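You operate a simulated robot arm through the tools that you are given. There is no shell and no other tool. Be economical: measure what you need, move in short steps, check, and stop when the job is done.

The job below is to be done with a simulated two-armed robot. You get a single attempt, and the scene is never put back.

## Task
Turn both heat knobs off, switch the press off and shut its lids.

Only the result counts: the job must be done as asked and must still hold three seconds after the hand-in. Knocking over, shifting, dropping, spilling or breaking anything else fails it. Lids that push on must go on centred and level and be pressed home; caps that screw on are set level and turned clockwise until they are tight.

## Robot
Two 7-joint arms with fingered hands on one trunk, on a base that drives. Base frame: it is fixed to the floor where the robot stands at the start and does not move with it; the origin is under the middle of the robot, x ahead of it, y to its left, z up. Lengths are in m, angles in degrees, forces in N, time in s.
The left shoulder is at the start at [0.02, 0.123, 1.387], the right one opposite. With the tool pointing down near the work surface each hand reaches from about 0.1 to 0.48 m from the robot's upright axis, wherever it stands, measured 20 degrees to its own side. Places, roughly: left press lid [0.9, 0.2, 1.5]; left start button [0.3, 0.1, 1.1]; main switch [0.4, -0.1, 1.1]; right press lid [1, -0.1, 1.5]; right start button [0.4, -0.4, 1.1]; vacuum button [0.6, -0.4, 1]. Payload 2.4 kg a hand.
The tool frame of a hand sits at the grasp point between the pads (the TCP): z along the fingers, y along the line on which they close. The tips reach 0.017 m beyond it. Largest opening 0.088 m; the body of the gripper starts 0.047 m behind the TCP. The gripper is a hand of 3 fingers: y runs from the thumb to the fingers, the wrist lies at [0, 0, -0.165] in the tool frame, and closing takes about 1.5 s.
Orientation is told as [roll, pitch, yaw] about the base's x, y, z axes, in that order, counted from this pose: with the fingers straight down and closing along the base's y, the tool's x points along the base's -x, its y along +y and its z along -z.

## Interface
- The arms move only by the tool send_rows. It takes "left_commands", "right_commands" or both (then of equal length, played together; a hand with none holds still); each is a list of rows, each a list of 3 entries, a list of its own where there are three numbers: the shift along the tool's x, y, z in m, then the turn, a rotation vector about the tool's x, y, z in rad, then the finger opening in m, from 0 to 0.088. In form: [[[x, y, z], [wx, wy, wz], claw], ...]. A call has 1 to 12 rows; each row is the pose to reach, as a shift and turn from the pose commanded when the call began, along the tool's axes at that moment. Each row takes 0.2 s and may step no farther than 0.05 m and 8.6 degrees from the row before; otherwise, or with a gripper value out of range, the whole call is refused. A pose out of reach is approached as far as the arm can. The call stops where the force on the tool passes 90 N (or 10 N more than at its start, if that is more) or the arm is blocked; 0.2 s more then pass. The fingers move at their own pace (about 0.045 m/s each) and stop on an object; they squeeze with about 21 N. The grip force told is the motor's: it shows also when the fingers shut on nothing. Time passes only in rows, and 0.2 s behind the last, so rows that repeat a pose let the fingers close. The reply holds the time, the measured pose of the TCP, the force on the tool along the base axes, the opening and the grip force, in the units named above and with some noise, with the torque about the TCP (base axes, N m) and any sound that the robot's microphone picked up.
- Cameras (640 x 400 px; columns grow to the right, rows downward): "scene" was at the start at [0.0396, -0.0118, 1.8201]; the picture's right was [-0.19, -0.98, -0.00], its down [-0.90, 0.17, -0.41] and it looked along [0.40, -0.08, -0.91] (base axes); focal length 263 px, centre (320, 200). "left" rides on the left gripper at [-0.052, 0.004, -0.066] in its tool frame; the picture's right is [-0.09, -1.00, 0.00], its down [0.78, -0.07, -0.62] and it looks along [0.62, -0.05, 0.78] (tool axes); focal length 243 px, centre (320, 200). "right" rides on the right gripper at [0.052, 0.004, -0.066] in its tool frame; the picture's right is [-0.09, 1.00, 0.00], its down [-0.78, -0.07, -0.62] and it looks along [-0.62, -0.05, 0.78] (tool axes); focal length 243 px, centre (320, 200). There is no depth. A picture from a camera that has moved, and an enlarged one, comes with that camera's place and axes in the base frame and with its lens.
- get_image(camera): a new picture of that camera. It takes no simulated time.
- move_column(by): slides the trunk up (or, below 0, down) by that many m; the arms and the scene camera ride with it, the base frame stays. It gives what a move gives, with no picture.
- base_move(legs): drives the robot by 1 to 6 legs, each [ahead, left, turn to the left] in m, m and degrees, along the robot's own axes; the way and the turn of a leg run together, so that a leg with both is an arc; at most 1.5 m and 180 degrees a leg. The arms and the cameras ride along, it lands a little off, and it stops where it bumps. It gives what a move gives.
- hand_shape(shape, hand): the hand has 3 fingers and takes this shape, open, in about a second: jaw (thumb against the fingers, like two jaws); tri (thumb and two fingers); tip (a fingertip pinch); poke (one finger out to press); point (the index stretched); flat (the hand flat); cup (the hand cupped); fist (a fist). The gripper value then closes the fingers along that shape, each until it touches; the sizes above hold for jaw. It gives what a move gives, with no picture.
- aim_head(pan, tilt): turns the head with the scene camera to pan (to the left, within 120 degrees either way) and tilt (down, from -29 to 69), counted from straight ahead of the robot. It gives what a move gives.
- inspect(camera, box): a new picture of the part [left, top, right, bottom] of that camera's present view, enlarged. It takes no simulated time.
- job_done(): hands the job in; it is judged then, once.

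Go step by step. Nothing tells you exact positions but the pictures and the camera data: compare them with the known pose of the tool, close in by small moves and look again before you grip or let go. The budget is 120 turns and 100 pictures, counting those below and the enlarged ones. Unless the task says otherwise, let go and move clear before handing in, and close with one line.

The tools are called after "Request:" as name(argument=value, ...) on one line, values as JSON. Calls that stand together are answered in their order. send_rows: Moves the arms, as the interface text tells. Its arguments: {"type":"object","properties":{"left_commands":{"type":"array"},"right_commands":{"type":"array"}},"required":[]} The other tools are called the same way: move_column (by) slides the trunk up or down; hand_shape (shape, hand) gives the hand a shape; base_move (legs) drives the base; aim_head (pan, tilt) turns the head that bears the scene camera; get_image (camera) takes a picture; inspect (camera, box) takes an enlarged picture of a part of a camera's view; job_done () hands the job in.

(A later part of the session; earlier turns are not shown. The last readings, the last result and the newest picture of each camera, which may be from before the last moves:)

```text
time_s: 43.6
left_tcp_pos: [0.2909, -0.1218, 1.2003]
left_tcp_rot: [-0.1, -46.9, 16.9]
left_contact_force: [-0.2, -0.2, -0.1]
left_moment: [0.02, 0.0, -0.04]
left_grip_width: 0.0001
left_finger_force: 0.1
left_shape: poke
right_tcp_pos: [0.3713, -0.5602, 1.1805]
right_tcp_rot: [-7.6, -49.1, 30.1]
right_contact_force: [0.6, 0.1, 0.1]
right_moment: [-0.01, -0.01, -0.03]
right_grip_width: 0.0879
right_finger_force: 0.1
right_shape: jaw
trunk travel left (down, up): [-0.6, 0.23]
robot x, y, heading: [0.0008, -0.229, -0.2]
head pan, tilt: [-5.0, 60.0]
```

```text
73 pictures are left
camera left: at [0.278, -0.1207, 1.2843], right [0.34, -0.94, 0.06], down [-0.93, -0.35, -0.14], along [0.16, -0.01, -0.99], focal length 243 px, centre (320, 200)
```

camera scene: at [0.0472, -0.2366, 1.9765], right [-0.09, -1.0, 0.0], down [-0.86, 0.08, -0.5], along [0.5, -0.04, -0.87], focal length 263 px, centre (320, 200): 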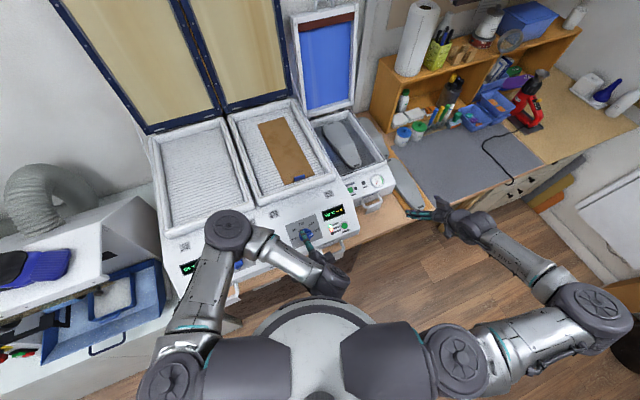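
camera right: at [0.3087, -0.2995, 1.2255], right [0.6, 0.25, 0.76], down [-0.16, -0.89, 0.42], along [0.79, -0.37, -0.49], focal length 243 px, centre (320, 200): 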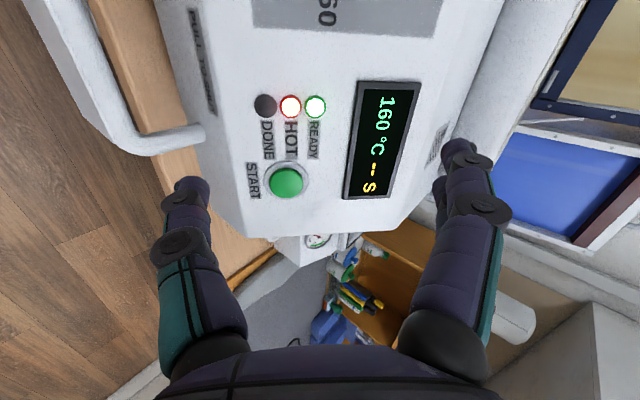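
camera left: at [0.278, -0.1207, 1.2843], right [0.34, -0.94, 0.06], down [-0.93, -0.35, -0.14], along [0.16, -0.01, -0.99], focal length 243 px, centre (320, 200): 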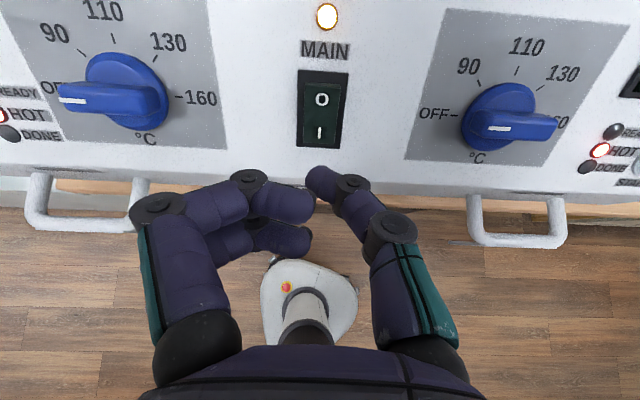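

The poke shape's tip isn't obvious; I try the point shape.

Request:
hand_shape(hand="left", shape="point")

Request:
get_image(camera="left")

```text
time_s: 44.5
left_tcp_pos: [0.2898, -0.122, 1.2007]
left_tcp_rot: [-0.1, -46.9, 16.8]
left_contact_force: [-0.1, -0.7, -0.7]
left_moment: [0.01, -0.01, -0.02]
left_grip_width: 0.0
left_finger_force: 0.0
left_shape: point
right_tcp_pos: [0.3712, -0.5593, 1.1805]
right_tcp_rot: [-7.7, -49.1, 30.2]
right_contact_force: [0.5, 0.9, 0.2]
right_moment: [0.01, 0.01, 0.02]
right_grip_width: 0.0881
right_finger_force: 0.0
right_shape: jaw
trunk travel left (down, up): [-0.6, 0.23]
robot x, y, heading: [-0.0034, -0.2263, -0.2]
head pan, tilt: [-5.0, 60.0]
```

```text
72 pictures are left
camera left: at [0.278, -0.1207, 1.2843], right [0.34, -0.94, 0.06], down [-0.93, -0.35, -0.15], along [0.16, -0.01, -0.99], focal length 243 px, centre (320, 200)
```

left: 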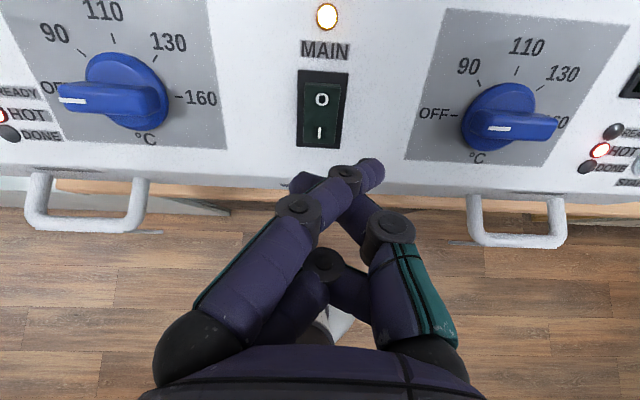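

I go back to the poke shape (its thumb tip lies on the tool axis) and approach the O half of the switch, stopping short.

Request:
hand_shape(hand="left", shape="poke")

Request:
send_rows(left_commands=[[[-0.005, 0, 0.02], [0, 0, 0], 0.0], [[-0.01, 0, 0.04], [0, 0, 0], 0.0], [[-0.014, 0, 0.06], [0, 0, 0], 0.0], [[-0.014, 0, 0.06], [0, 0, 0], 0.0]])

Request:
get_image(camera="left")

```text
time_s: 45.4
left_tcp_pos: [0.2912, -0.1225, 1.2]
left_tcp_rot: [-0.1, -46.9, 16.9]
left_contact_force: [-0.3, -0.4, 0.1]
left_moment: [-0.03, -0.01, -0.02]
left_grip_width: 0.0
left_finger_force: 0.0
left_shape: poke
right_tcp_pos: [0.3726, -0.5602, 1.1813]
right_tcp_rot: [-7.7, -49.2, 30.2]
right_contact_force: [0.2, -0.1, 0.4]
right_moment: [0.01, 0.03, 0.01]
right_grip_width: 0.0883
right_finger_force: 0.2
right_shape: jaw
trunk travel left (down, up): [-0.6, 0.23]
robot x, y, heading: [-0.0062, -0.2357, -0.1]
head pan, tilt: [-5.0, 60.0]
```

```text
time_s: 46.4
left_tcp_pos: [0.3417, -0.1071, 1.1717]
left_tcp_rot: [0.0, -46.9, 16.8]
left_contact_force: [0.0, 0.6, 0.6]
left_moment: [0.0, -0.01, 0.0]
left_grip_width: 0.0001
left_finger_force: 0.2
left_shape: poke
right_tcp_pos: [0.3712, -0.5597, 1.1811]
right_tcp_rot: [-7.6, -49.1, 30.2]
right_contact_force: [0.7, -0.8, -0.2]
right_moment: [0.0, 0.01, 0.0]
right_grip_width: 0.0879
right_finger_force: 0.0
right_shape: jaw
trunk travel left (down, up): [-0.6, 0.23]
robot x, y, heading: [0.0025, -0.2288, 0.1]
head pan, tilt: [-5.0, 60.0]
```

```text
71 pictures are left
camera left: at [0.3289, -0.1055, 1.2539], right [0.34, -0.94, 0.06], down [-0.93, -0.35, -0.15], along [0.16, -0.01, -0.99], focal length 243 px, centre (320, 200)
```

left: 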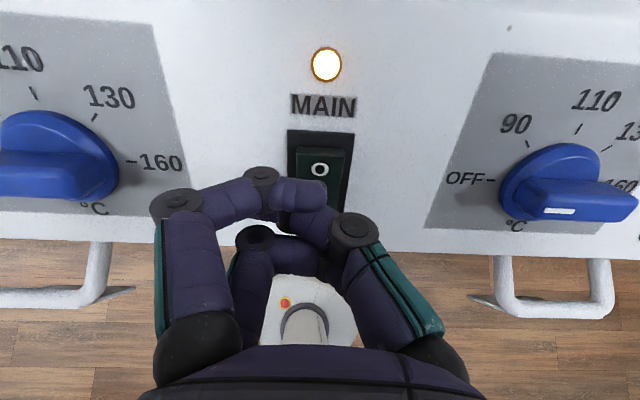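

With the value at 0 the fingers curled. I set the opening to maximum and look again.

Request:
send_rows(left_commands=[[[0, 0, 0], [0, 0, 0], 0.088], [[0, 0, 0], [0, 0, 0], 0.088], [[0, 0, 0], [0, 0, 0], 0.088], [[0, 0, 0], [0, 0, 0], 0.088], [[0, 0, 0], [0, 0, 0], 0.088], [[0, 0, 0], [0, 0, 0], 0.088]])

Request:
get_image(camera="left")

```text
time_s: 47.8
left_tcp_pos: [0.3416, -0.1074, 1.171]
left_tcp_rot: [0.1, -46.9, 16.8]
left_contact_force: [-0.1, 0.5, 0.9]
left_moment: [-0.01, 0.01, 0.0]
left_grip_width: 0.0
left_finger_force: 0.1
left_shape: poke
right_tcp_pos: [0.3716, -0.5594, 1.1795]
right_tcp_rot: [-7.7, -49.0, 30.1]
right_contact_force: [0.7, -0.2, 0.4]
right_moment: [0.0, 0.04, 0.03]
right_grip_width: 0.0878
right_finger_force: 0.0
right_shape: jaw
trunk travel left (down, up): [-0.6, 0.23]
robot x, y, heading: [0.0007, -0.2293, -0.3]
head pan, tilt: [-5.0, 60.0]
```

```text
70 pictures are left
camera left: at [0.3289, -0.1055, 1.254], right [0.34, -0.94, 0.06], down [-0.93, -0.35, -0.15], along [0.16, -0.01, -0.99], focal length 243 px, centre (320, 200)
```

left: 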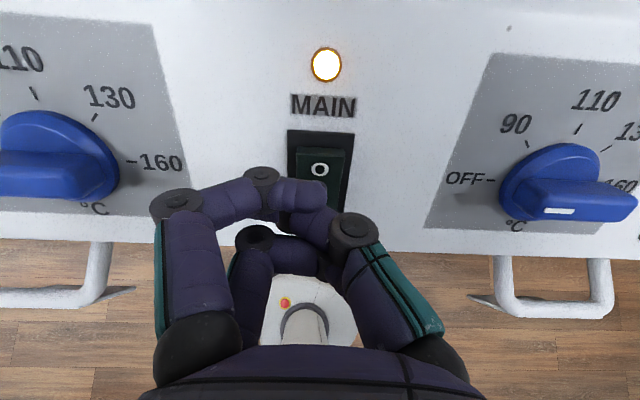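

I press in slowly on the O half.

Request:
send_rows(left_commands=[[[0.002, 0, 0.006], [0, 0, 0], 0.088], [[0.002, 0, 0.012], [0, 0, 0], 0.088], [[0.002, 0, 0.016], [0, 0, 0], 0.088], [[0.002, 0, 0.02], [0, 0, 0], 0.088]])

Request:
get_image(camera="left")

```text
time_s: 48.8
left_tcp_pos: [0.3543, -0.1023, 1.1556]
left_tcp_rot: [-0.1, -46.9, 16.8]
left_contact_force: [-0.3, 0.3, 0.5]
left_moment: [0.0, 0.0, -0.01]
left_grip_width: 0.0002
left_finger_force: 0.0
left_shape: poke
right_tcp_pos: [0.3718, -0.5597, 1.1811]
right_tcp_rot: [-7.7, -49.1, 30.2]
right_contact_force: [0.8, 0.6, -0.4]
right_moment: [-0.02, 0.0, 0.01]
right_grip_width: 0.0878
right_finger_force: 0.0
right_shape: jaw
trunk travel left (down, up): [-0.6, 0.23]
robot x, y, heading: [-0.0033, -0.226, 0.2]
head pan, tilt: [-5.0, 60.0]
```

```text
69 pictures are left
camera left: at [0.3416, -0.1013, 1.2383], right [0.34, -0.94, 0.06], down [-0.93, -0.35, -0.14], along [0.16, -0.01, -0.99], focal length 243 px, centre (320, 200)
```

left: 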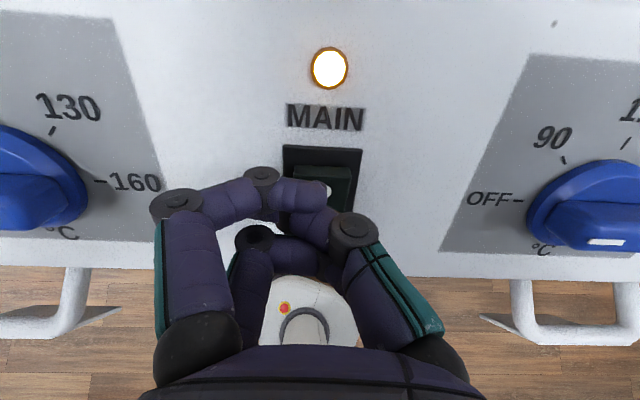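

Request:
send_rows(left_commands=[[[-0.003, -0.005, 0.003], [0, 0, 0], 0.088], [[-0.003, -0.005, 0.006], [0, 0, 0], 0.088], [[-0.003, -0.005, 0.009], [0, 0, 0], 0.088], [[-0.003, -0.005, 0.012], [0, 0, 0], 0.088]])

Request:
get_image(camera="left")

```text
time_s: 49.8
left_tcp_pos: [0.3662, -0.1043, 1.1496]
left_tcp_rot: [-0.2, -46.9, 16.8]
left_contact_force: [-0.3, -0.9, 0.7]
left_moment: [-0.01, 0.01, 0.04]
left_grip_width: 0.0
left_finger_force: 0.1
left_shape: poke
right_tcp_pos: [0.3722, -0.5594, 1.18]
right_tcp_rot: [-7.7, -49.2, 30.3]
right_contact_force: [-0.3, 0.2, 0.8]
right_moment: [-0.03, 0.0, 0.02]
right_grip_width: 0.0877
right_finger_force: 0.1
right_shape: jaw
trunk travel left (down, up): [-0.6, 0.23]
robot x, y, heading: [-0.0004, -0.2314, -0.2]
head pan, tilt: [-5.0, 60.0]
```

```text
68 pictures are left
camera left: at [0.3533, -0.1025, 1.2326], right [0.34, -0.94, 0.06], down [-0.93, -0.35, -0.15], along [0.16, -0.01, -0.99], focal length 243 px, centre (320, 200)
```

left: 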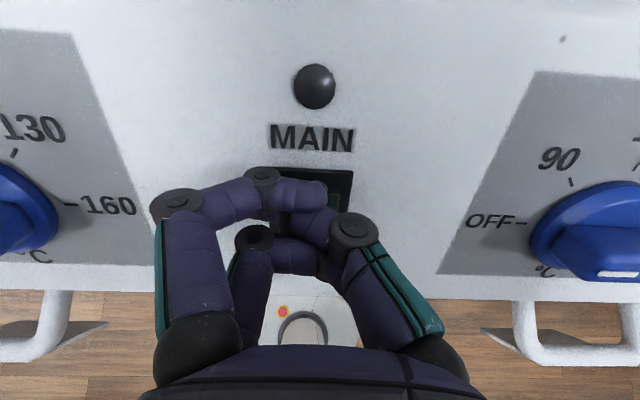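

The indicator lamp went dark: the main switch is off. I retract and look over the panel and the "PULL TO SHUT" labels.

Request:
send_rows(left_commands=[[[0, 0, -0.03], [0, 0, 0], 0.088], [[0, 0, -0.07], [0, 0, 0], 0.088], [[0, 0, -0.11], [0, 0, 0], 0.088]])

Request:
get_image(camera="left")

Request:
aim_head(pan=20, tilt=20)

Request:
get_image(camera="scene")

```text
time_s: 50.6
left_tcp_pos: [0.2879, -0.1278, 1.2256]
left_tcp_rot: [-0.2, -47.0, 16.7]
left_contact_force: [0.4, -0.2, 0.8]
left_moment: [0.03, 0.0, 0.02]
left_grip_width: 0.0
left_finger_force: 0.1
left_shape: poke
right_tcp_pos: [0.3717, -0.5612, 1.1805]
right_tcp_rot: [-7.7, -49.1, 30.2]
right_contact_force: [0.2, 0.4, 0.6]
right_moment: [0.01, 0.02, -0.02]
right_grip_width: 0.0882
right_finger_force: 0.2
right_shape: jaw
trunk travel left (down, up): [-0.6, 0.23]
robot x, y, heading: [-0.0016, -0.2296, -0.1]
head pan, tilt: [-5.0, 60.0]
```

```text
67 pictures are left
camera left: at [0.274, -0.1258, 1.3093], right [0.34, -0.94, 0.06], down [-0.93, -0.35, -0.15], along [0.16, -0.01, -0.99], focal length 243 px, centre (320, 200)
```

left: 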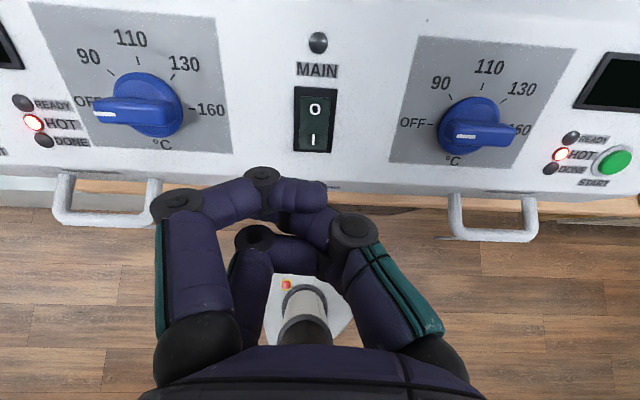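

```text
time_s: 51.7
left_tcp_pos: [0.2884, -0.1271, 1.2245]
left_tcp_rot: [-0.1, -46.9, 16.8]
left_contact_force: [0.4, 0.3, 0.1]
left_moment: [-0.01, -0.03, -0.01]
left_grip_width: 0.0
left_finger_force: 0.2
left_shape: poke
right_tcp_pos: [0.3717, -0.5614, 1.1811]
right_tcp_rot: [-7.7, -49.1, 30.2]
right_contact_force: [-0.6, 0.2, -0.4]
right_moment: [-0.03, 0.02, 0.0]
right_grip_width: 0.0879
right_finger_force: 0.1
right_shape: jaw
trunk travel left (down, up): [-0.6, 0.23]
robot x, y, heading: [0.0033, -0.2323, -0.0]
head pan, tilt: [20.0, 20.0]
```

```text
66 pictures are left
camera scene: at [0.0684, -0.1988, 1.8846], right [0.34, -0.94, 0.0], down [-0.32, -0.12, -0.94], along [0.88, 0.32, -0.34], focal length 263 px, centre (320, 200)
```

scene: 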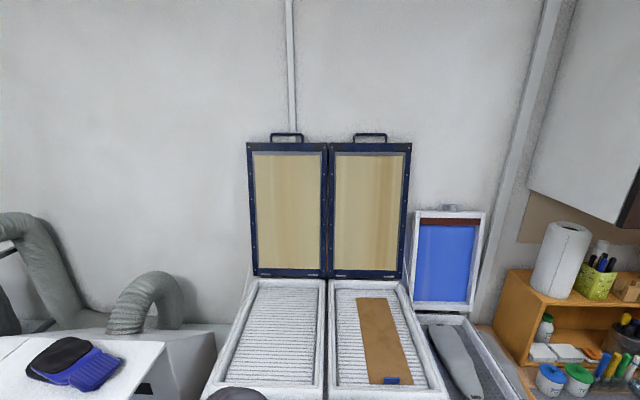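

Everything is off. I read the label at the panel's lower edge and study the handles.

Request:
inspect(camera="left", box=[440, 140, 600, 240])

Request:
send_rows(left_commands=[[[0, 0, -0.03], [0, 0.1, 0], 0.088], [[0, 0, -0.06], [0, 0.2, 0], 0.088], [[0, 0, -0.09], [0, 0.3, 0], 0.088]])

Request:
get_image(camera="right")

Request:
get_image(camera="left")

```text
4.00 times, centred on (520, 190) of left
camera zoom: at [0.2751, -0.1254, 1.3086], right [0.34, -0.94, 0.06], down [-0.93, -0.35, -0.14], along [0.16, -0.01, -0.99], focal length 970 px, centre (-480, 240)
```

zoom: 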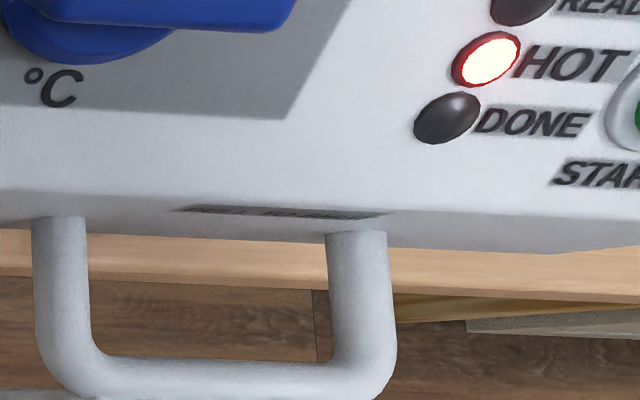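

```text
time_s: 52.5
left_tcp_pos: [0.2332, -0.1525, 1.2899]
left_tcp_rot: [0.0, -29.6, 16.7]
left_contact_force: [-0.5, -0.1, 0.3]
left_moment: [0.01, 0.03, 0.02]
left_grip_width: 0.0
left_finger_force: 0.0
left_shape: poke
left hand out of reach, approached as far as the arm can: row 1, 2, 3
right_tcp_pos: [0.3709, -0.5603, 1.1801]
right_tcp_rot: [-7.6, -49.1, 30.2]
right_contact_force: [-0.3, -0.1, 0.3]
right_moment: [0.01, 0.02, 0.02]
right_grip_width: 0.088
right_finger_force: 0.1
right_shape: jaw
trunk travel left (down, up): [-0.6, 0.23]
robot x, y, heading: [-0.0031, -0.229, -0.3]
head pan, tilt: [20.0, 20.0]
```

```text
64 pictures are left
camera right: at [0.294, -0.589, 1.1856], right [-0.36, 0.93, -0.02], down [0.03, 0.04, 1.0], along [0.93, 0.36, -0.04], focal length 243 px, centre (320, 200)
```

right: 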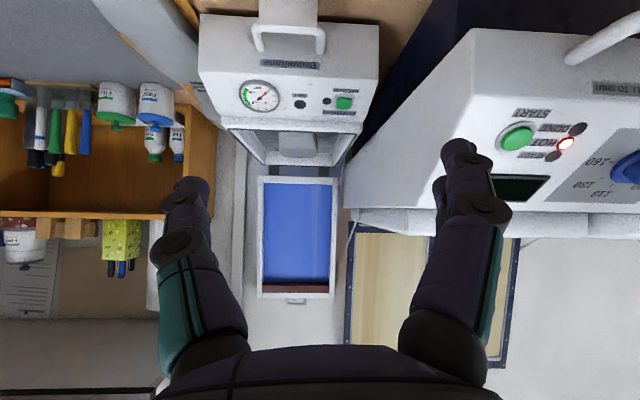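

```text
63 pictures are left
camera left: at [0.2443, -0.1444, 1.3726], right [0.36, -0.93, 0.04], down [-0.93, -0.35, 0.15], along [-0.13, -0.09, -0.99], focal length 243 px, centre (320, 200)
```

left: 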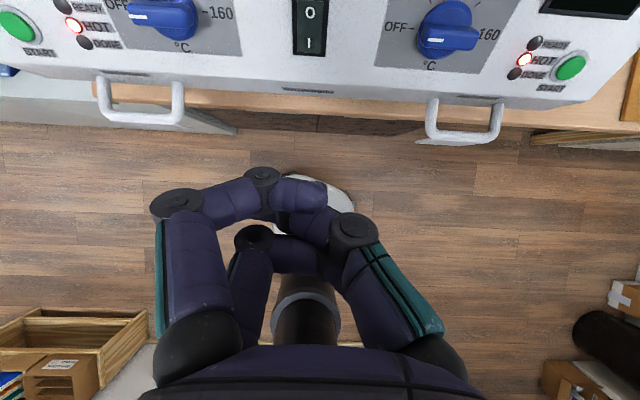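

Request:
inspect(camera="right", box=[540, 0, 640, 110])

Request:
inspect(camera="left", box=[80, 60, 340, 150])

```text
3.64 times, centred on (590, 55) of right
camera zoom: at [0.294, -0.589, 1.1856], right [-0.36, 0.93, -0.02], down [0.03, 0.04, 1.0], along [0.93, 0.36, -0.04], focal length 882 px, centre (-662, 727)
```

zoom: 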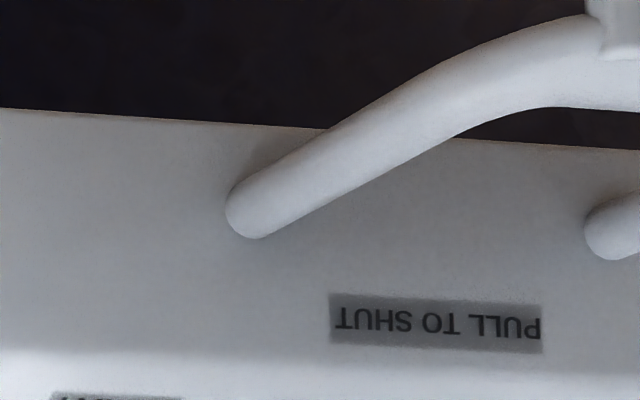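

```text
2.46 times, centred on (210, 105) of left
camera zoom: at [0.2443, -0.1444, 1.3726], right [0.36, -0.93, 0.04], down [-0.93, -0.35, 0.15], along [-0.13, -0.09, -0.99], focal length 597 px, centre (591, 434)
```

zoom: 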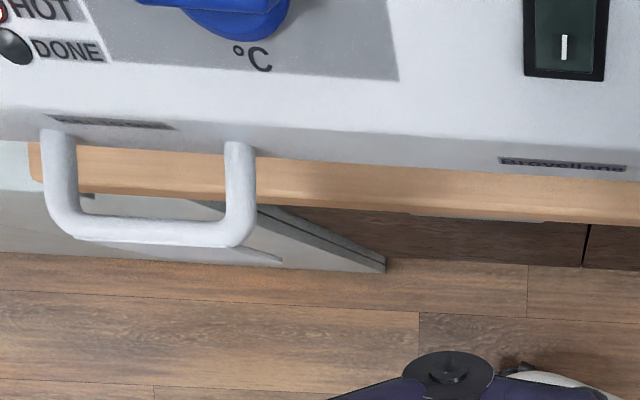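

The front labels say "PULL TO SHUT", so each front handle shuts its lid. I'll hook the right one from above with the left hand (thumb inside the loop): jaw shape, tool pointing down, and a hover above the bar, which I put near [0.328, -0.287, 1.111].

Request:
hand_shape(hand="left", shape="jaw")

Request:
send_rows(left_commands=[[[0, 0, 0], [0, 0.13, 0], 0.088], [[0, 0, 0], [0, 0.26, 0], 0.088], [[0, 0, 0], [0, 0.39, 0], 0.088], [[0, 0, 0], [0, 0.517, 0], 0.088]])

Request:
send_rows(left_commands=[[[-0.0045, -0.013, 0], [0, 0, -0.131], 0.088], [[-0.009, -0.026, 0], [0, 0, -0.262], 0.088], [[-0.0135, -0.039, 0], [0, 0, -0.393], 0.088], [[-0.018, -0.052, 0.01], [0, 0, -0.524], 0.088], [[-0.0225, -0.065, 0.02], [0, 0, -0.655], 0.088], [[-0.027, -0.078, 0.03], [0, 0, -0.785], 0.088], [[-0.0315, -0.091, 0.04], [0, 0, -0.916], 0.088], [[-0.036, -0.104, 0.05], [0, 0, -1.047], 0.088], [[-0.04, -0.117, 0.06], [0, 0, -1.178], 0.088], [[-0.044, -0.13, 0.07], [0, 0, -1.309], 0.088], [[-0.048, -0.143, 0.08], [0, 0, -1.44], 0.088], [[-0.052, -0.156, 0.08], [0, 0, -1.571], 0.088]])

Request:
get_image(camera="left")

```text
time_s: 53.4
left_tcp_pos: [0.233, -0.1528, 1.2894]
left_tcp_rot: [0.0, -29.7, 16.9]
left_contact_force: [-0.5, -0.1, -0.1]
left_moment: [-0.02, 0.02, 0.01]
left_grip_width: 0.0101
left_finger_force: 0.1
left_shape: jaw
right_tcp_pos: [0.3725, -0.5595, 1.1816]
right_tcp_rot: [-7.7, -49.1, 30.1]
right_contact_force: [0.4, -0.2, 0.1]
right_moment: [0.01, -0.02, 0.03]
right_grip_width: 0.0879
right_finger_force: 0.0
right_shape: jaw
trunk travel left (down, up): [-0.6, 0.23]
robot x, y, heading: [-0.0052, -0.229, -0.2]
head pan, tilt: [20.0, 20.0]
```

```text
time_s: 54.4
left_tcp_pos: [0.2352, -0.1546, 1.2891]
left_tcp_rot: [0.0, 0.1, 16.8]
left_contact_force: [-0.7, 0.6, 0.2]
left_moment: [-0.01, -0.02, 0.01]
left_grip_width: 0.0101
left_finger_force: 0.1
left_shape: jaw
right_tcp_pos: [0.3727, -0.5599, 1.1812]
right_tcp_rot: [-7.7, -49.0, 30.2]
right_contact_force: [-0.9, -0.4, 0.4]
right_moment: [0.0, 0.03, -0.04]
right_grip_width: 0.0878
right_finger_force: 0.1
right_shape: jaw
trunk travel left (down, up): [-0.6, 0.23]
robot x, y, heading: [-0.0011, -0.2316, -0.1]
head pan, tilt: [20.0, 20.0]
```

```text
time_s: 57.0
left_tcp_pos: [0.3301, -0.2909, 1.2099]
left_tcp_rot: [0.0, 0.0, 106.9]
left_contact_force: [-0.1, 0.6, 0.2]
left_moment: [0.02, 0.0, 0.03]
left_grip_width: 0.01
left_finger_force: 0.1
left_shape: jaw
right_tcp_pos: [0.3721, -0.5595, 1.1807]
right_tcp_rot: [-7.7, -49.1, 30.2]
right_contact_force: [0.0, -0.4, 0.5]
right_moment: [0.0, 0.01, -0.01]
right_grip_width: 0.0878
right_finger_force: 0.0
right_shape: jaw
trunk travel left (down, up): [-0.6, 0.23]
robot x, y, heading: [0.0023, -0.2252, 0.1]
head pan, tilt: [20.0, 20.0]
```

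```text
60 pictures are left
camera left: at [0.3116, -0.2405, 1.277], right [0.93, 0.37, 0.0], down [0.29, -0.73, 0.62], along [0.23, -0.58, -0.78], focal length 243 px, centre (320, 200)
```

left: 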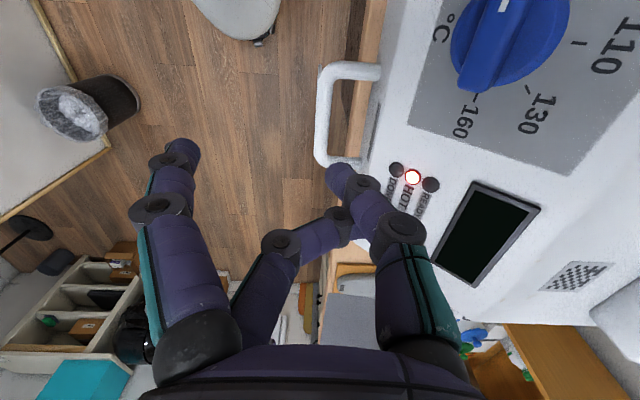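

One finger seems snagged behind the thumb. I cycle the shape via flat to jaw.

Request:
hand_shape(hand="left", shape="flat")

Request:
hand_shape(hand="left", shape="jaw")

Request:
get_image(camera="left")

```text
time_s: 57.9
left_tcp_pos: [0.331, -0.2894, 1.2111]
left_tcp_rot: [-0.1, 0.0, 106.7]
left_contact_force: [1.0, -0.3, 0.4]
left_moment: [0.01, 0.0, -0.03]
left_grip_width: 0.0001
left_finger_force: 0.2
left_shape: flat
right_tcp_pos: [0.3724, -0.5605, 1.1806]
right_tcp_rot: [-7.6, -49.1, 30.2]
right_contact_force: [1.0, -0.2, -0.2]
right_moment: [-0.01, 0.04, -0.03]
right_grip_width: 0.0877
right_finger_force: 0.1
right_shape: jaw
trunk travel left (down, up): [-0.6, 0.23]
robot x, y, heading: [0.0007, -0.2302, -0.2]
head pan, tilt: [20.0, 20.0]
```

```text
time_s: 58.8
left_tcp_pos: [0.3304, -0.2877, 1.212]
left_tcp_rot: [-0.2, 0.1, 106.8]
left_contact_force: [0.0, 0.8, 0.7]
left_moment: [0.02, 0.01, 0.0]
left_grip_width: 0.0879
left_finger_force: 0.0
left_shape: jaw
right_tcp_pos: [0.3713, -0.5584, 1.1819]
right_tcp_rot: [-7.7, -49.1, 30.2]
right_contact_force: [0.0, -0.2, 0.1]
right_moment: [0.0, -0.01, 0.01]
right_grip_width: 0.0878
right_finger_force: 0.1
right_shape: jaw
trunk travel left (down, up): [-0.6, 0.23]
robot x, y, heading: [0.0017, -0.2275, -0.2]
head pan, tilt: [20.0, 20.0]
```

```text
59 pictures are left
camera left: at [0.3116, -0.2399, 1.2772], right [0.93, 0.37, 0.0], down [0.29, -0.73, 0.62], along [0.23, -0.58, -0.78], focal length 243 px, centre (320, 200)
```

left: 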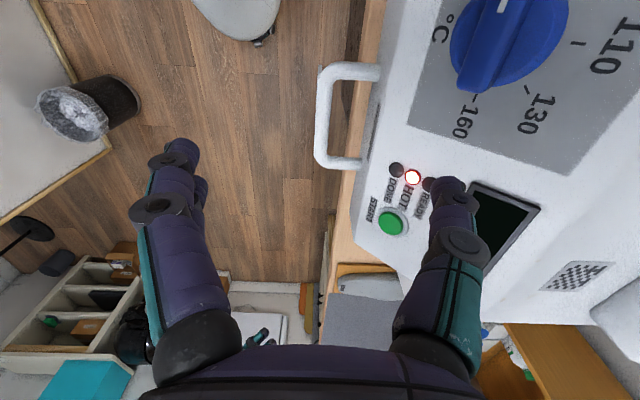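

The hand is clean again. I narrow the opening to 30 mm, centre over the bar and descend part way.

Request:
send_rows(left_commands=[[[0.006, -0.002, 0], [0, 0, 0], 0.035], [[0.006, -0.002, 0.0], [0, 0, 0], 0.035], [[0.006, -0.002, 0.0], [0, 0, 0], 0.035], [[0.006, -0.002, 0.0], [0, 0, 0], 0.035], [[0.006, -0.002, 0.02], [0, 0, 0], 0.035], [[0.006, -0.002, 0.04], [0, 0, 0], 0.035], [[0.006, -0.002, 0.06], [0, 0, 0], 0.035]])

Request:
get_image(camera="left")

```text
time_s: 60.4
left_tcp_pos: [0.3325, -0.2939, 1.1483]
left_tcp_rot: [0.0, -0.1, 106.8]
left_contact_force: [0.5, 0.6, -0.1]
left_moment: [0.0, -0.04, 0.0]
left_grip_width: 0.0355
left_finger_force: 0.1
left_shape: jaw
right_tcp_pos: [0.3722, -0.5596, 1.1802]
right_tcp_rot: [-7.8, -49.0, 30.1]
right_contact_force: [-0.3, -0.7, 0.6]
right_moment: [0.0, 0.02, 0.02]
right_grip_width: 0.0878
right_finger_force: 0.1
right_shape: jaw
trunk travel left (down, up): [-0.6, 0.23]
robot x, y, heading: [0.0018, -0.23, -0.2]
head pan, tilt: [20.0, 20.0]
```

```text
58 pictures are left
camera left: at [0.3152, -0.2449, 1.2146], right [0.93, 0.37, 0.0], down [0.29, -0.73, 0.62], along [0.23, -0.58, -0.78], focal length 243 px, centre (320, 200)
```

left: 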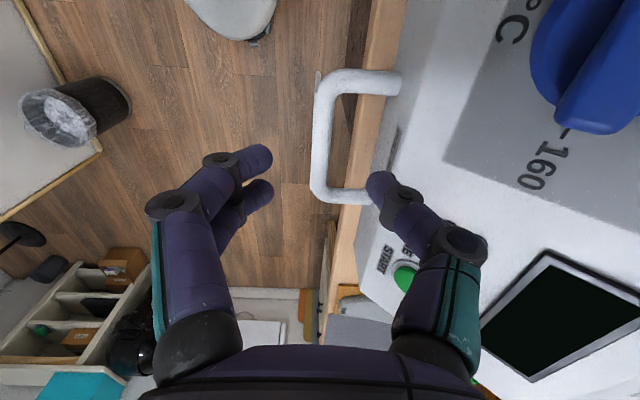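

I recentre along the bar, narrow slightly more, and descend with the thumb into the loop.

Request:
send_rows(left_commands=[[[-0.008, 0, 0], [0, 0, 0], 0.028], [[-0.008, 0, 0.005], [0, 0, 0], 0.028], [[-0.008, 0, 0.012], [0, 0, 0], 0.028], [[-0.008, 0, 0.02], [0, 0, 0], 0.028]])

Request:
get_image(camera="left")

```text
time_s: 61.4
left_tcp_pos: [0.3328, -0.2854, 1.1291]
left_tcp_rot: [-0.2, 0.0, 106.8]
left_contact_force: [-0.1, 0.4, 0.6]
left_moment: [0.01, 0.01, -0.02]
left_grip_width: 0.0284
left_finger_force: 0.0
left_shape: jaw
right_tcp_pos: [0.372, -0.5593, 1.181]
right_tcp_rot: [-7.7, -49.0, 30.1]
right_contact_force: [-0.4, -0.3, 0.7]
right_moment: [-0.01, 0.03, 0.02]
right_grip_width: 0.0878
right_finger_force: 0.1
right_shape: jaw
trunk travel left (down, up): [-0.6, 0.23]
robot x, y, heading: [0.0022, -0.2292, -0.1]
head pan, tilt: [20.0, 20.0]
```

```text
57 pictures are left
camera left: at [0.3131, -0.237, 1.1956], right [0.93, 0.37, 0.0], down [0.29, -0.73, 0.62], along [0.23, -0.58, -0.78], focal length 243 px, centre (320, 200)
```

left: 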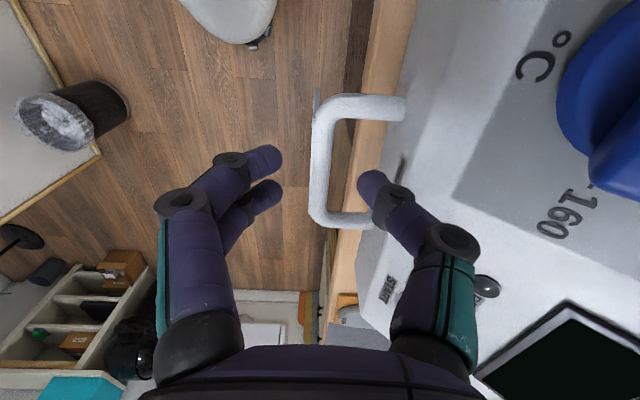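

Request:
send_rows(left_commands=[[[-0.004, 0, 0], [0, 0, 0], 0.021], [[-0.004, 0, 0.0], [0, 0, 0], 0.021], [[-0.004, 0, 0.005], [0, 0, 0], 0.021], [[-0.004, 0, 0.01], [0, 0, 0], 0.021], [[-0.004, 0, 0.015], [0, 0, 0], 0.021], [[-0.004, 0, 0.02], [0, 0, 0], 0.021]])

Request:
get_image(camera="left")

```text
time_s: 62.8
left_tcp_pos: [0.3306, -0.2831, 1.1091]
left_tcp_rot: [0.0, 0.0, 106.8]
left_contact_force: [0.7, -0.3, -0.1]
left_moment: [-0.01, 0.01, -0.01]
left_grip_width: 0.0215
left_finger_force: 0.0
left_shape: jaw
right_tcp_pos: [0.3726, -0.5595, 1.1807]
right_tcp_rot: [-7.7, -49.1, 30.2]
right_contact_force: [0.6, 0.0, 0.5]
right_moment: [-0.01, 0.01, 0.01]
right_grip_width: 0.0881
right_finger_force: 0.1
right_shape: jaw
trunk travel left (down, up): [-0.6, 0.23]
robot x, y, heading: [0.0039, -0.2316, -0.1]
head pan, tilt: [20.0, 20.0]
```

```text
56 pictures are left
camera left: at [0.3119, -0.2336, 1.1754], right [0.93, 0.37, 0.0], down [0.29, -0.73, 0.62], along [0.23, -0.58, -0.78], focal length 243 px, centre (320, 200)
```

left: 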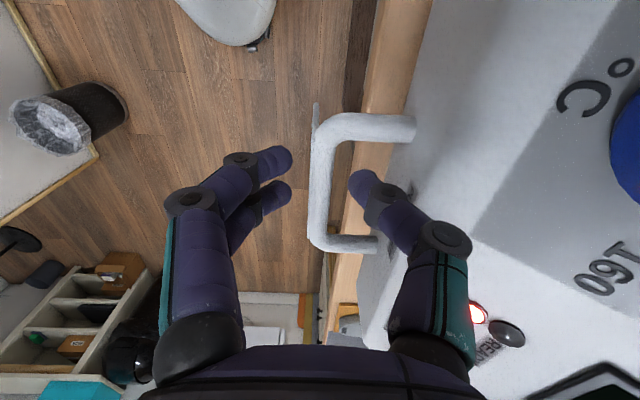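

Thumb is inside the loop. A bit lower, then close on the bar.

Request:
send_rows(left_commands=[[[0, 0, 0.005], [0, 0, 0], 0.021], [[0, 0, 0.01], [0, 0, 0], 0.021], [[0, 0, 0.014], [0, 0, 0], 0.021], [[0, 0, 0.014], [0, 0, 0], 0.0], [[0, 0, 0.014], [0, 0, 0], 0.0], [[0, 0, 0.014], [0, 0, 0], 0.0], [[0, 0, 0.014], [0, 0, 0], 0.0]])

Request:
get_image(camera="left")

```text
time_s: 64.4
left_tcp_pos: [0.3315, -0.2831, 1.095]
left_tcp_rot: [-0.1, -0.1, 106.7]
left_contact_force: [0.0, 0.4, -0.2]
left_moment: [-0.03, 0.0, -0.02]
left_grip_width: 0.0002
left_finger_force: 21.1
left_shape: jaw
right_tcp_pos: [0.3716, -0.5596, 1.1812]
right_tcp_rot: [-7.7, -49.1, 30.2]
right_contact_force: [0.4, 0.2, -0.6]
right_moment: [-0.01, -0.03, -0.02]
right_grip_width: 0.0879
right_finger_force: 0.0
right_shape: jaw
trunk travel left (down, up): [-0.6, 0.23]
robot x, y, heading: [0.0004, -0.2287, 0.1]
head pan, tilt: [20.0, 20.0]
```

```text
55 pictures are left
camera left: at [0.3122, -0.2333, 1.1614], right [0.93, 0.37, 0.0], down [0.29, -0.73, 0.62], along [0.23, -0.58, -0.78], focal length 243 px, centre (320, 200)
```

left: 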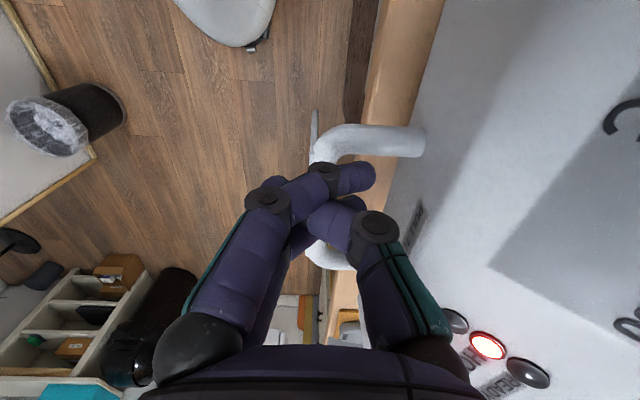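

The fingers closed above the bar. I reopen and take an outside view for the true height.

Request:
send_rows(left_commands=[[[0, 0, 0], [0, 0, 0], 0.021], [[0, 0, 0], [0, 0, 0], 0.021], [[0, 0, 0], [0, 0, 0], 0.021]])

Request:
aim_head(pan=-8, tilt=66)

Request:
inspect(camera="scene", box=[220, 120, 420, 270])

Request:
get_image(camera="left")

```text
time_s: 65.2
left_tcp_pos: [0.331, -0.2831, 1.0953]
left_tcp_rot: [-0.1, -0.1, 106.7]
left_contact_force: [-0.8, 0.0, 0.6]
left_moment: [0.03, 0.02, 0.01]
left_grip_width: 0.0209
left_finger_force: 0.0
left_shape: jaw
right_tcp_pos: [0.3731, -0.5599, 1.1802]
right_tcp_rot: [-7.7, -49.1, 30.2]
right_contact_force: [0.0, -0.4, -0.3]
right_moment: [0.01, 0.0, 0.02]
right_grip_width: 0.0878
right_finger_force: 0.0
right_shape: jaw
trunk travel left (down, up): [-0.6, 0.23]
robot x, y, heading: [0.0003, -0.2266, -0.0]
head pan, tilt: [20.0, 20.0]
```

```text
time_s: 66.3
left_tcp_pos: [0.3305, -0.2816, 1.0947]
left_tcp_rot: [-0.1, 0.0, 106.9]
left_contact_force: [-0.2, -0.5, 0.6]
left_moment: [-0.01, 0.02, -0.02]
left_grip_width: 0.0207
left_finger_force: 0.1
left_shape: jaw
right_tcp_pos: [0.3728, -0.5616, 1.1808]
right_tcp_rot: [-7.7, -49.1, 30.2]
right_contact_force: [0.6, 0.5, 0.4]
right_moment: [0.01, 0.0, -0.02]
right_grip_width: 0.0881
right_finger_force: 0.1
right_shape: jaw
trunk travel left (down, up): [-0.6, 0.23]
robot x, y, heading: [-0.0045, -0.2265, 0.0]
head pan, tilt: [-8.0, 66.0]
```

```text
2.67 times, centred on (320, 195) of scene
camera zoom: at [0.0397, -0.2389, 1.8199], right [-0.14, -0.99, 0.0], down [-0.9, 0.13, -0.41], along [0.4, -0.06, -0.91], focal length 700 px, centre (320, 213)
```

zoom: 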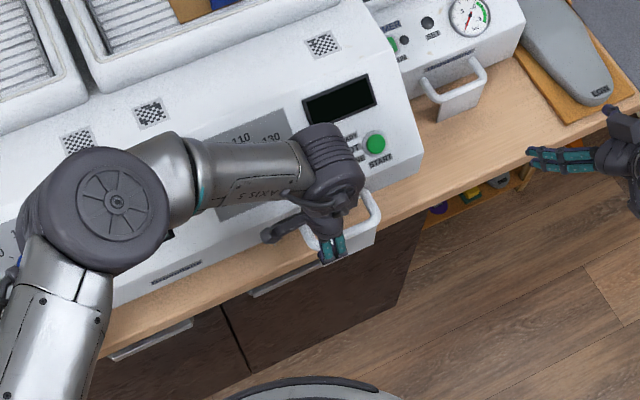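

```text
53 pictures are left
camera left: at [0.3122, -0.2332, 1.1614], right [0.93, 0.37, 0.0], down [0.29, -0.73, 0.62], along [0.23, -0.58, -0.78], focal length 243 px, centre (320, 200)
```

left: 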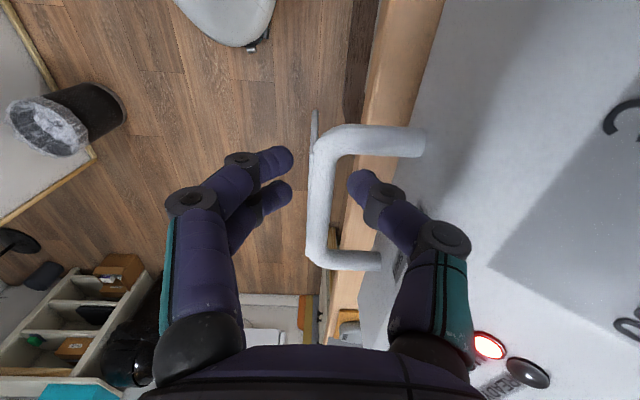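

Bar is more to the right and lower: about [0.336, -0.294, 1.085]. I shift along it 12 mm and go down 2 cm, then close.

Request:
send_rows(left_commands=[[[0.006, -0.001, 0.0], [0, 0, 0], 0.021], [[0.012, -0.001, 0.0], [0, 0, 0], 0.021], [[0.012, -0.001, 0.006], [0, 0, 0], 0.021], [[0.012, -0.001, 0.012], [0, 0, 0], 0.021], [[0.012, -0.001, 0.017], [0, 0, 0], 0.021], [[0.012, -0.001, 0.022], [0, 0, 0], 0.021]])

Request:
get_image(camera="left")

```text
time_s: 67.7
left_tcp_pos: [0.3351, -0.2945, 1.0725]
left_tcp_rot: [0.0, 0.0, 106.8]
left_contact_force: [-0.8, 0.1, -0.2]
left_moment: [0.02, 0.03, -0.01]
left_grip_width: 0.0207
left_finger_force: 0.1
left_shape: jaw
right_tcp_pos: [0.3714, -0.5606, 1.1827]
right_tcp_rot: [-7.8, -49.1, 30.2]
right_contact_force: [0.7, 0.5, -0.4]
right_moment: [0.04, -0.02, -0.04]
right_grip_width: 0.088
right_finger_force: 0.0
right_shape: jaw
trunk travel left (down, up): [-0.6, 0.23]
robot x, y, heading: [0.0031, -0.2319, -0.0]
head pan, tilt: [-8.0, 66.0]
```

```text
52 pictures are left
camera left: at [0.3165, -0.2441, 1.1396], right [0.93, 0.37, 0.0], down [0.29, -0.73, 0.62], along [0.23, -0.58, -0.78], focal length 243 px, centre (320, 200)
```

left: 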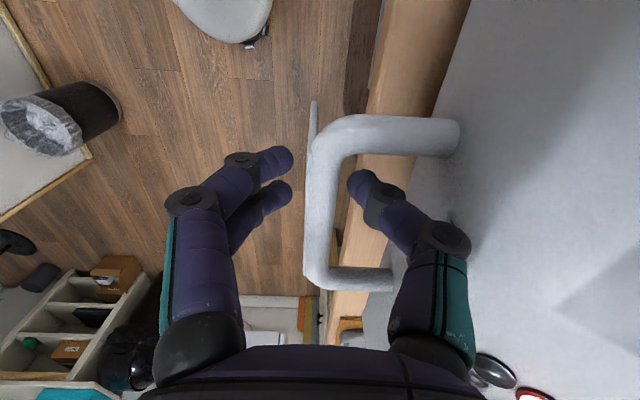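

Request:
send_rows(left_commands=[[[0, 0, 0], [0, 0, 0], 0.0], [[0, 0, 0], [0, 0, 0], 0.0], [[0, 0, 0], [0, 0, 0], 0.0], [[0, 0, 0], [0, 0, 0], 0.0]])

Request:
get_image(camera="left")

```text
time_s: 68.7
left_tcp_pos: [0.3355, -0.2935, 1.0734]
left_tcp_rot: [-0.2, -0.1, 106.8]
left_contact_force: [-0.4, 0.2, -0.6]
left_moment: [0.0, -0.02, -0.01]
left_grip_width: 0.0083
left_finger_force: 21.1
left_shape: jaw
right_tcp_pos: [0.3724, -0.5594, 1.1815]
right_tcp_rot: [-7.8, -49.2, 30.2]
right_contact_force: [-0.1, 0.5, 0.0]
right_moment: [0.0, 0.04, 0.0]
right_grip_width: 0.0877
right_finger_force: 0.0
right_shape: jaw
trunk travel left (down, up): [-0.6, 0.23]
robot x, y, heading: [-0.0008, -0.2292, -0.2]
head pan, tilt: [-8.0, 66.0]
```

```text
51 pictures are left
camera left: at [0.3165, -0.2441, 1.1397], right [0.93, 0.37, 0.0], down [0.29, -0.73, 0.62], along [0.23, -0.58, -0.78], focal length 243 px, centre (320, 200)
```

left: 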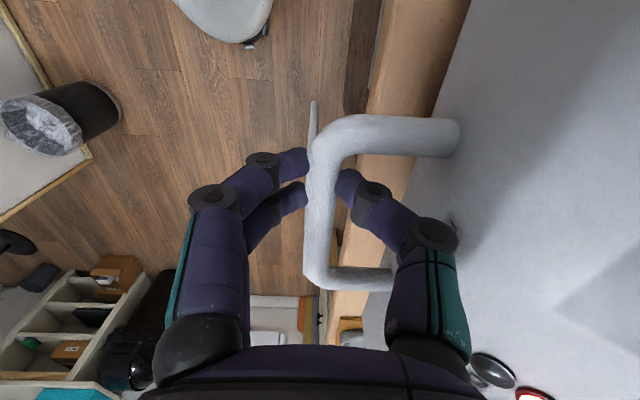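

The bar is gripped. I pull gently toward the robot and watch the force.

Request:
send_rows(left_commands=[[[0, 0.008, 0], [0, 0, 0], 0.0], [[0, 0.016, 0], [0, 0, 0], 0.0], [[0, 0.024, 0], [0, 0, 0], 0.0], [[0, 0.032, 0], [0, 0, 0], 0.0], [[0, 0.04, 0], [0, 0, 0], 0.0]])

Request:
aim_head(pan=15, tilt=30)

Request:
get_image(camera="scene")

Request:
get_image(camera="left")

```text
time_s: 69.9
left_tcp_pos: [0.2953, -0.3058, 1.074]
left_tcp_rot: [0.2, 0.0, 106.6]
left_contact_force: [0.1, -1.8, -0.8]
left_moment: [-0.01, -0.04, 0.01]
left_grip_width: 0.0083
left_finger_force: 20.8
left_shape: jaw
right_tcp_pos: [0.3715, -0.5599, 1.1798]
right_tcp_rot: [-7.7, -49.1, 30.2]
right_contact_force: [-0.3, -0.4, -0.6]
right_moment: [0.01, 0.0, -0.01]
right_grip_width: 0.0879
right_finger_force: 0.1
right_shape: jaw
trunk travel left (down, up): [-0.6, 0.23]
robot x, y, heading: [0.0007, -0.2315, -0.2]
head pan, tilt: [-8.0, 66.0]
```

```text
time_s: 71.0
left_tcp_pos: [0.2957, -0.3058, 1.0739]
left_tcp_rot: [-0.1, 0.0, 106.8]
left_contact_force: [-0.3, -2.4, -2.2]
left_moment: [-0.01, -0.02, 0.02]
left_grip_width: 0.0079
left_finger_force: 21.0
left_shape: jaw
right_tcp_pos: [0.3717, -0.5606, 1.1799]
right_tcp_rot: [-7.8, -49.2, 30.2]
right_contact_force: [1.2, -0.4, 0.0]
right_moment: [-0.02, 0.0, 0.01]
right_grip_width: 0.088
right_finger_force: 0.0
right_shape: jaw
trunk travel left (down, up): [-0.6, 0.23]
robot x, y, heading: [-0.0013, -0.2296, -0.0]
head pan, tilt: [15.0, 30.0]
```

```text
50 pictures are left
camera scene: at [0.0682, -0.208, 1.8685], right [0.26, -0.97, 0.0], down [-0.48, -0.13, -0.87], along [0.84, 0.22, -0.5], focal length 263 px, centre (320, 200)
```

scene: 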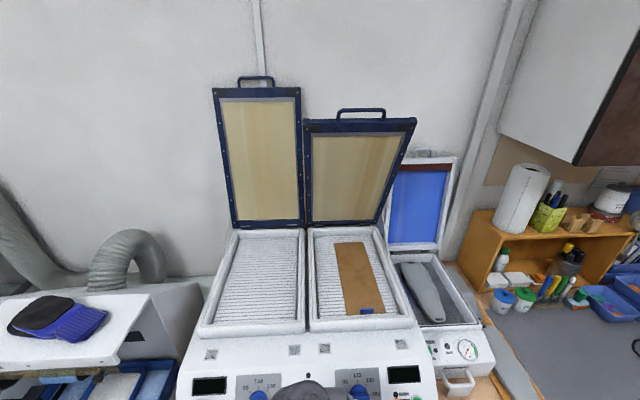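

```text
49 pictures are left
camera left: at [0.2771, -0.2566, 1.1401], right [0.93, 0.37, 0.0], down [0.29, -0.73, 0.62], along [0.23, -0.58, -0.78], focal length 243 px, centre (320, 200)
```

left: 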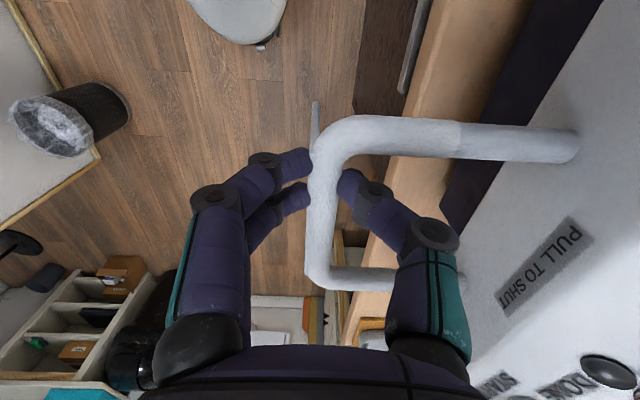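

Pulling works: the right lid swung about 20° for 4 cm. I keep pulling slowly.

Request:
send_rows(left_commands=[[[0, 0.008, 0], [0, 0, 0], 0.0], [[0, 0.016, 0], [0, 0, 0], 0.0], [[0, 0.024, 0], [0, 0, 0], 0.0], [[0, 0.032, 0], [0, 0, 0], 0.0], [[0, 0.04, 0], [0, 0, 0], 0.0], [[0, 0.048, 0], [0, 0, 0], 0.0], [[0, 0.056, 0], [0, 0, 0], 0.0], [[0, 0.064, 0], [0, 0, 0], 0.0], [[0, 0.072, 0], [0, 0, 0], 0.0], [[0, 0.08, 0], [0, 0, 0], 0.0]])

Request:
get_image(camera="scene")

```text
time_s: 73.2
left_tcp_pos: [0.2212, -0.3299, 1.0727]
left_tcp_rot: [0.1, 0.0, 106.8]
left_contact_force: [4.3, -11.5, 2.6]
left_moment: [-0.13, -0.14, -0.04]
left_grip_width: 0.009
left_finger_force: 20.6
left_shape: jaw
right_tcp_pos: [0.3723, -0.5612, 1.18]
right_tcp_rot: [-7.6, -49.1, 30.1]
right_contact_force: [0.2, -0.3, -0.4]
right_moment: [0.0, -0.01, 0.03]
right_grip_width: 0.088
right_finger_force: 0.1
right_shape: jaw
trunk travel left (down, up): [-0.6, 0.23]
robot x, y, heading: [0.0017, -0.2298, -0.2]
head pan, tilt: [15.0, 30.0]
```

```text
48 pictures are left
camera scene: at [0.0694, -0.2101, 1.8686], right [0.26, -0.97, 0.0], down [-0.48, -0.13, -0.87], along [0.84, 0.22, -0.5], focal length 263 px, centre (320, 200)
```

scene: 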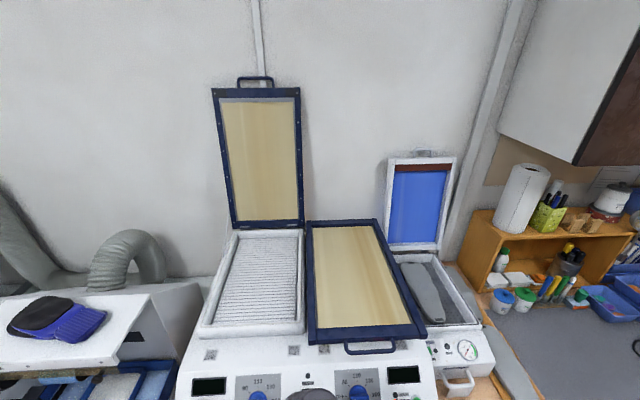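

Request:
inspect(camera="scene", box=[190, 200, 450, 380])

Request:
get_image(camera="left")

```text
2.22 times, centred on (320, 290) of scene
camera zoom: at [0.0694, -0.2101, 1.8686], right [0.26, -0.97, 0.0], down [-0.48, -0.13, -0.87], along [0.84, 0.22, -0.5], focal length 584 px, centre (320, 0)
```

zoom: 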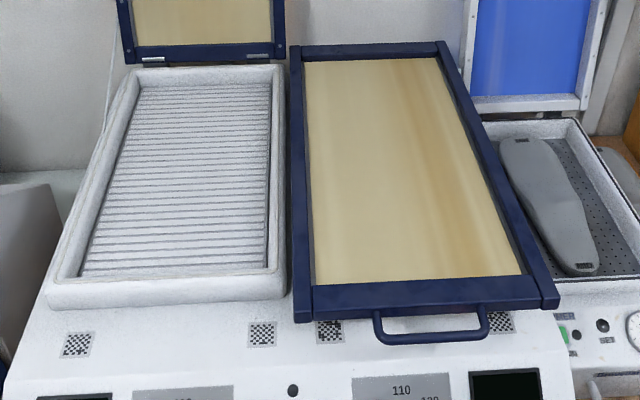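

```text
46 pictures are left
camera left: at [0.2012, -0.28, 1.1392], right [0.93, 0.37, 0.0], down [0.29, -0.73, 0.62], along [0.23, -0.58, -0.78], focal length 243 px, centre (320, 200)
```

left: 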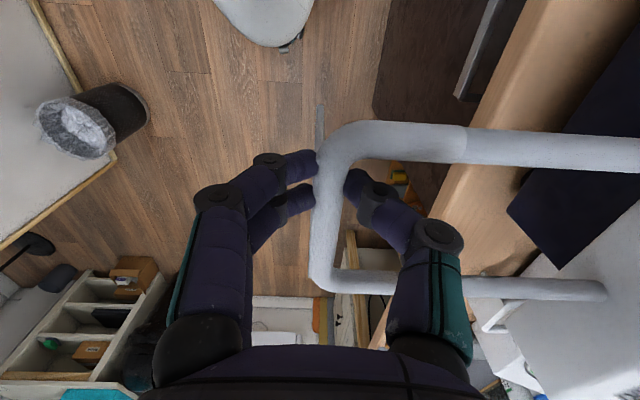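

The lid looks almost down but not quite. I pull on in small steps to the stop.

Request:
send_rows(left_commands=[[[0.002, 0.005, 0], [0, 0, 0], 0.0], [[0.002, 0.01, 0], [0, 0, 0], 0.0], [[0.002, 0.015, 0], [0, 0, 0], 0.0], [[0.002, 0.02, 0], [0, 0, 0], 0.0]])

Request:
inspect(camera="scene", box=[190, 200, 450, 380])

```text
time_s: 74.2
left_tcp_pos: [0.207, -0.3344, 1.073]
left_tcp_rot: [-0.1, 0.0, 106.9]
left_contact_force: [27.1, 6.6, 8.6]
left_moment: [0.09, -0.54, -0.05]
left_grip_width: 0.0146
left_finger_force: 21.3
left_shape: jaw
right_tcp_pos: [0.3754, -0.5577, 1.1799]
right_tcp_rot: [-7.5, -48.8, 30.2]
right_contact_force: [0.4, -0.8, -0.5]
right_moment: [-0.01, 0.04, -0.01]
right_grip_width: 0.0882
right_finger_force: 0.1
right_shape: jaw
trunk travel left (down, up): [-0.6, 0.23]
robot x, y, heading: [-0.0005, -0.2311, -0.0]
head pan, tilt: [15.0, 30.0]
```

```text
2.22 times, centred on (320, 290) of scene
camera zoom: at [0.0746, -0.2053, 1.8684], right [0.26, -0.97, 0.0], down [-0.49, -0.13, -0.86], along [0.83, 0.22, -0.5], focal length 584 px, centre (320, 0)
```

zoom: 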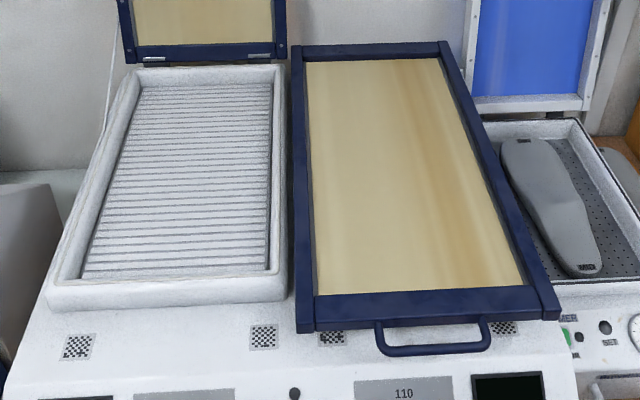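

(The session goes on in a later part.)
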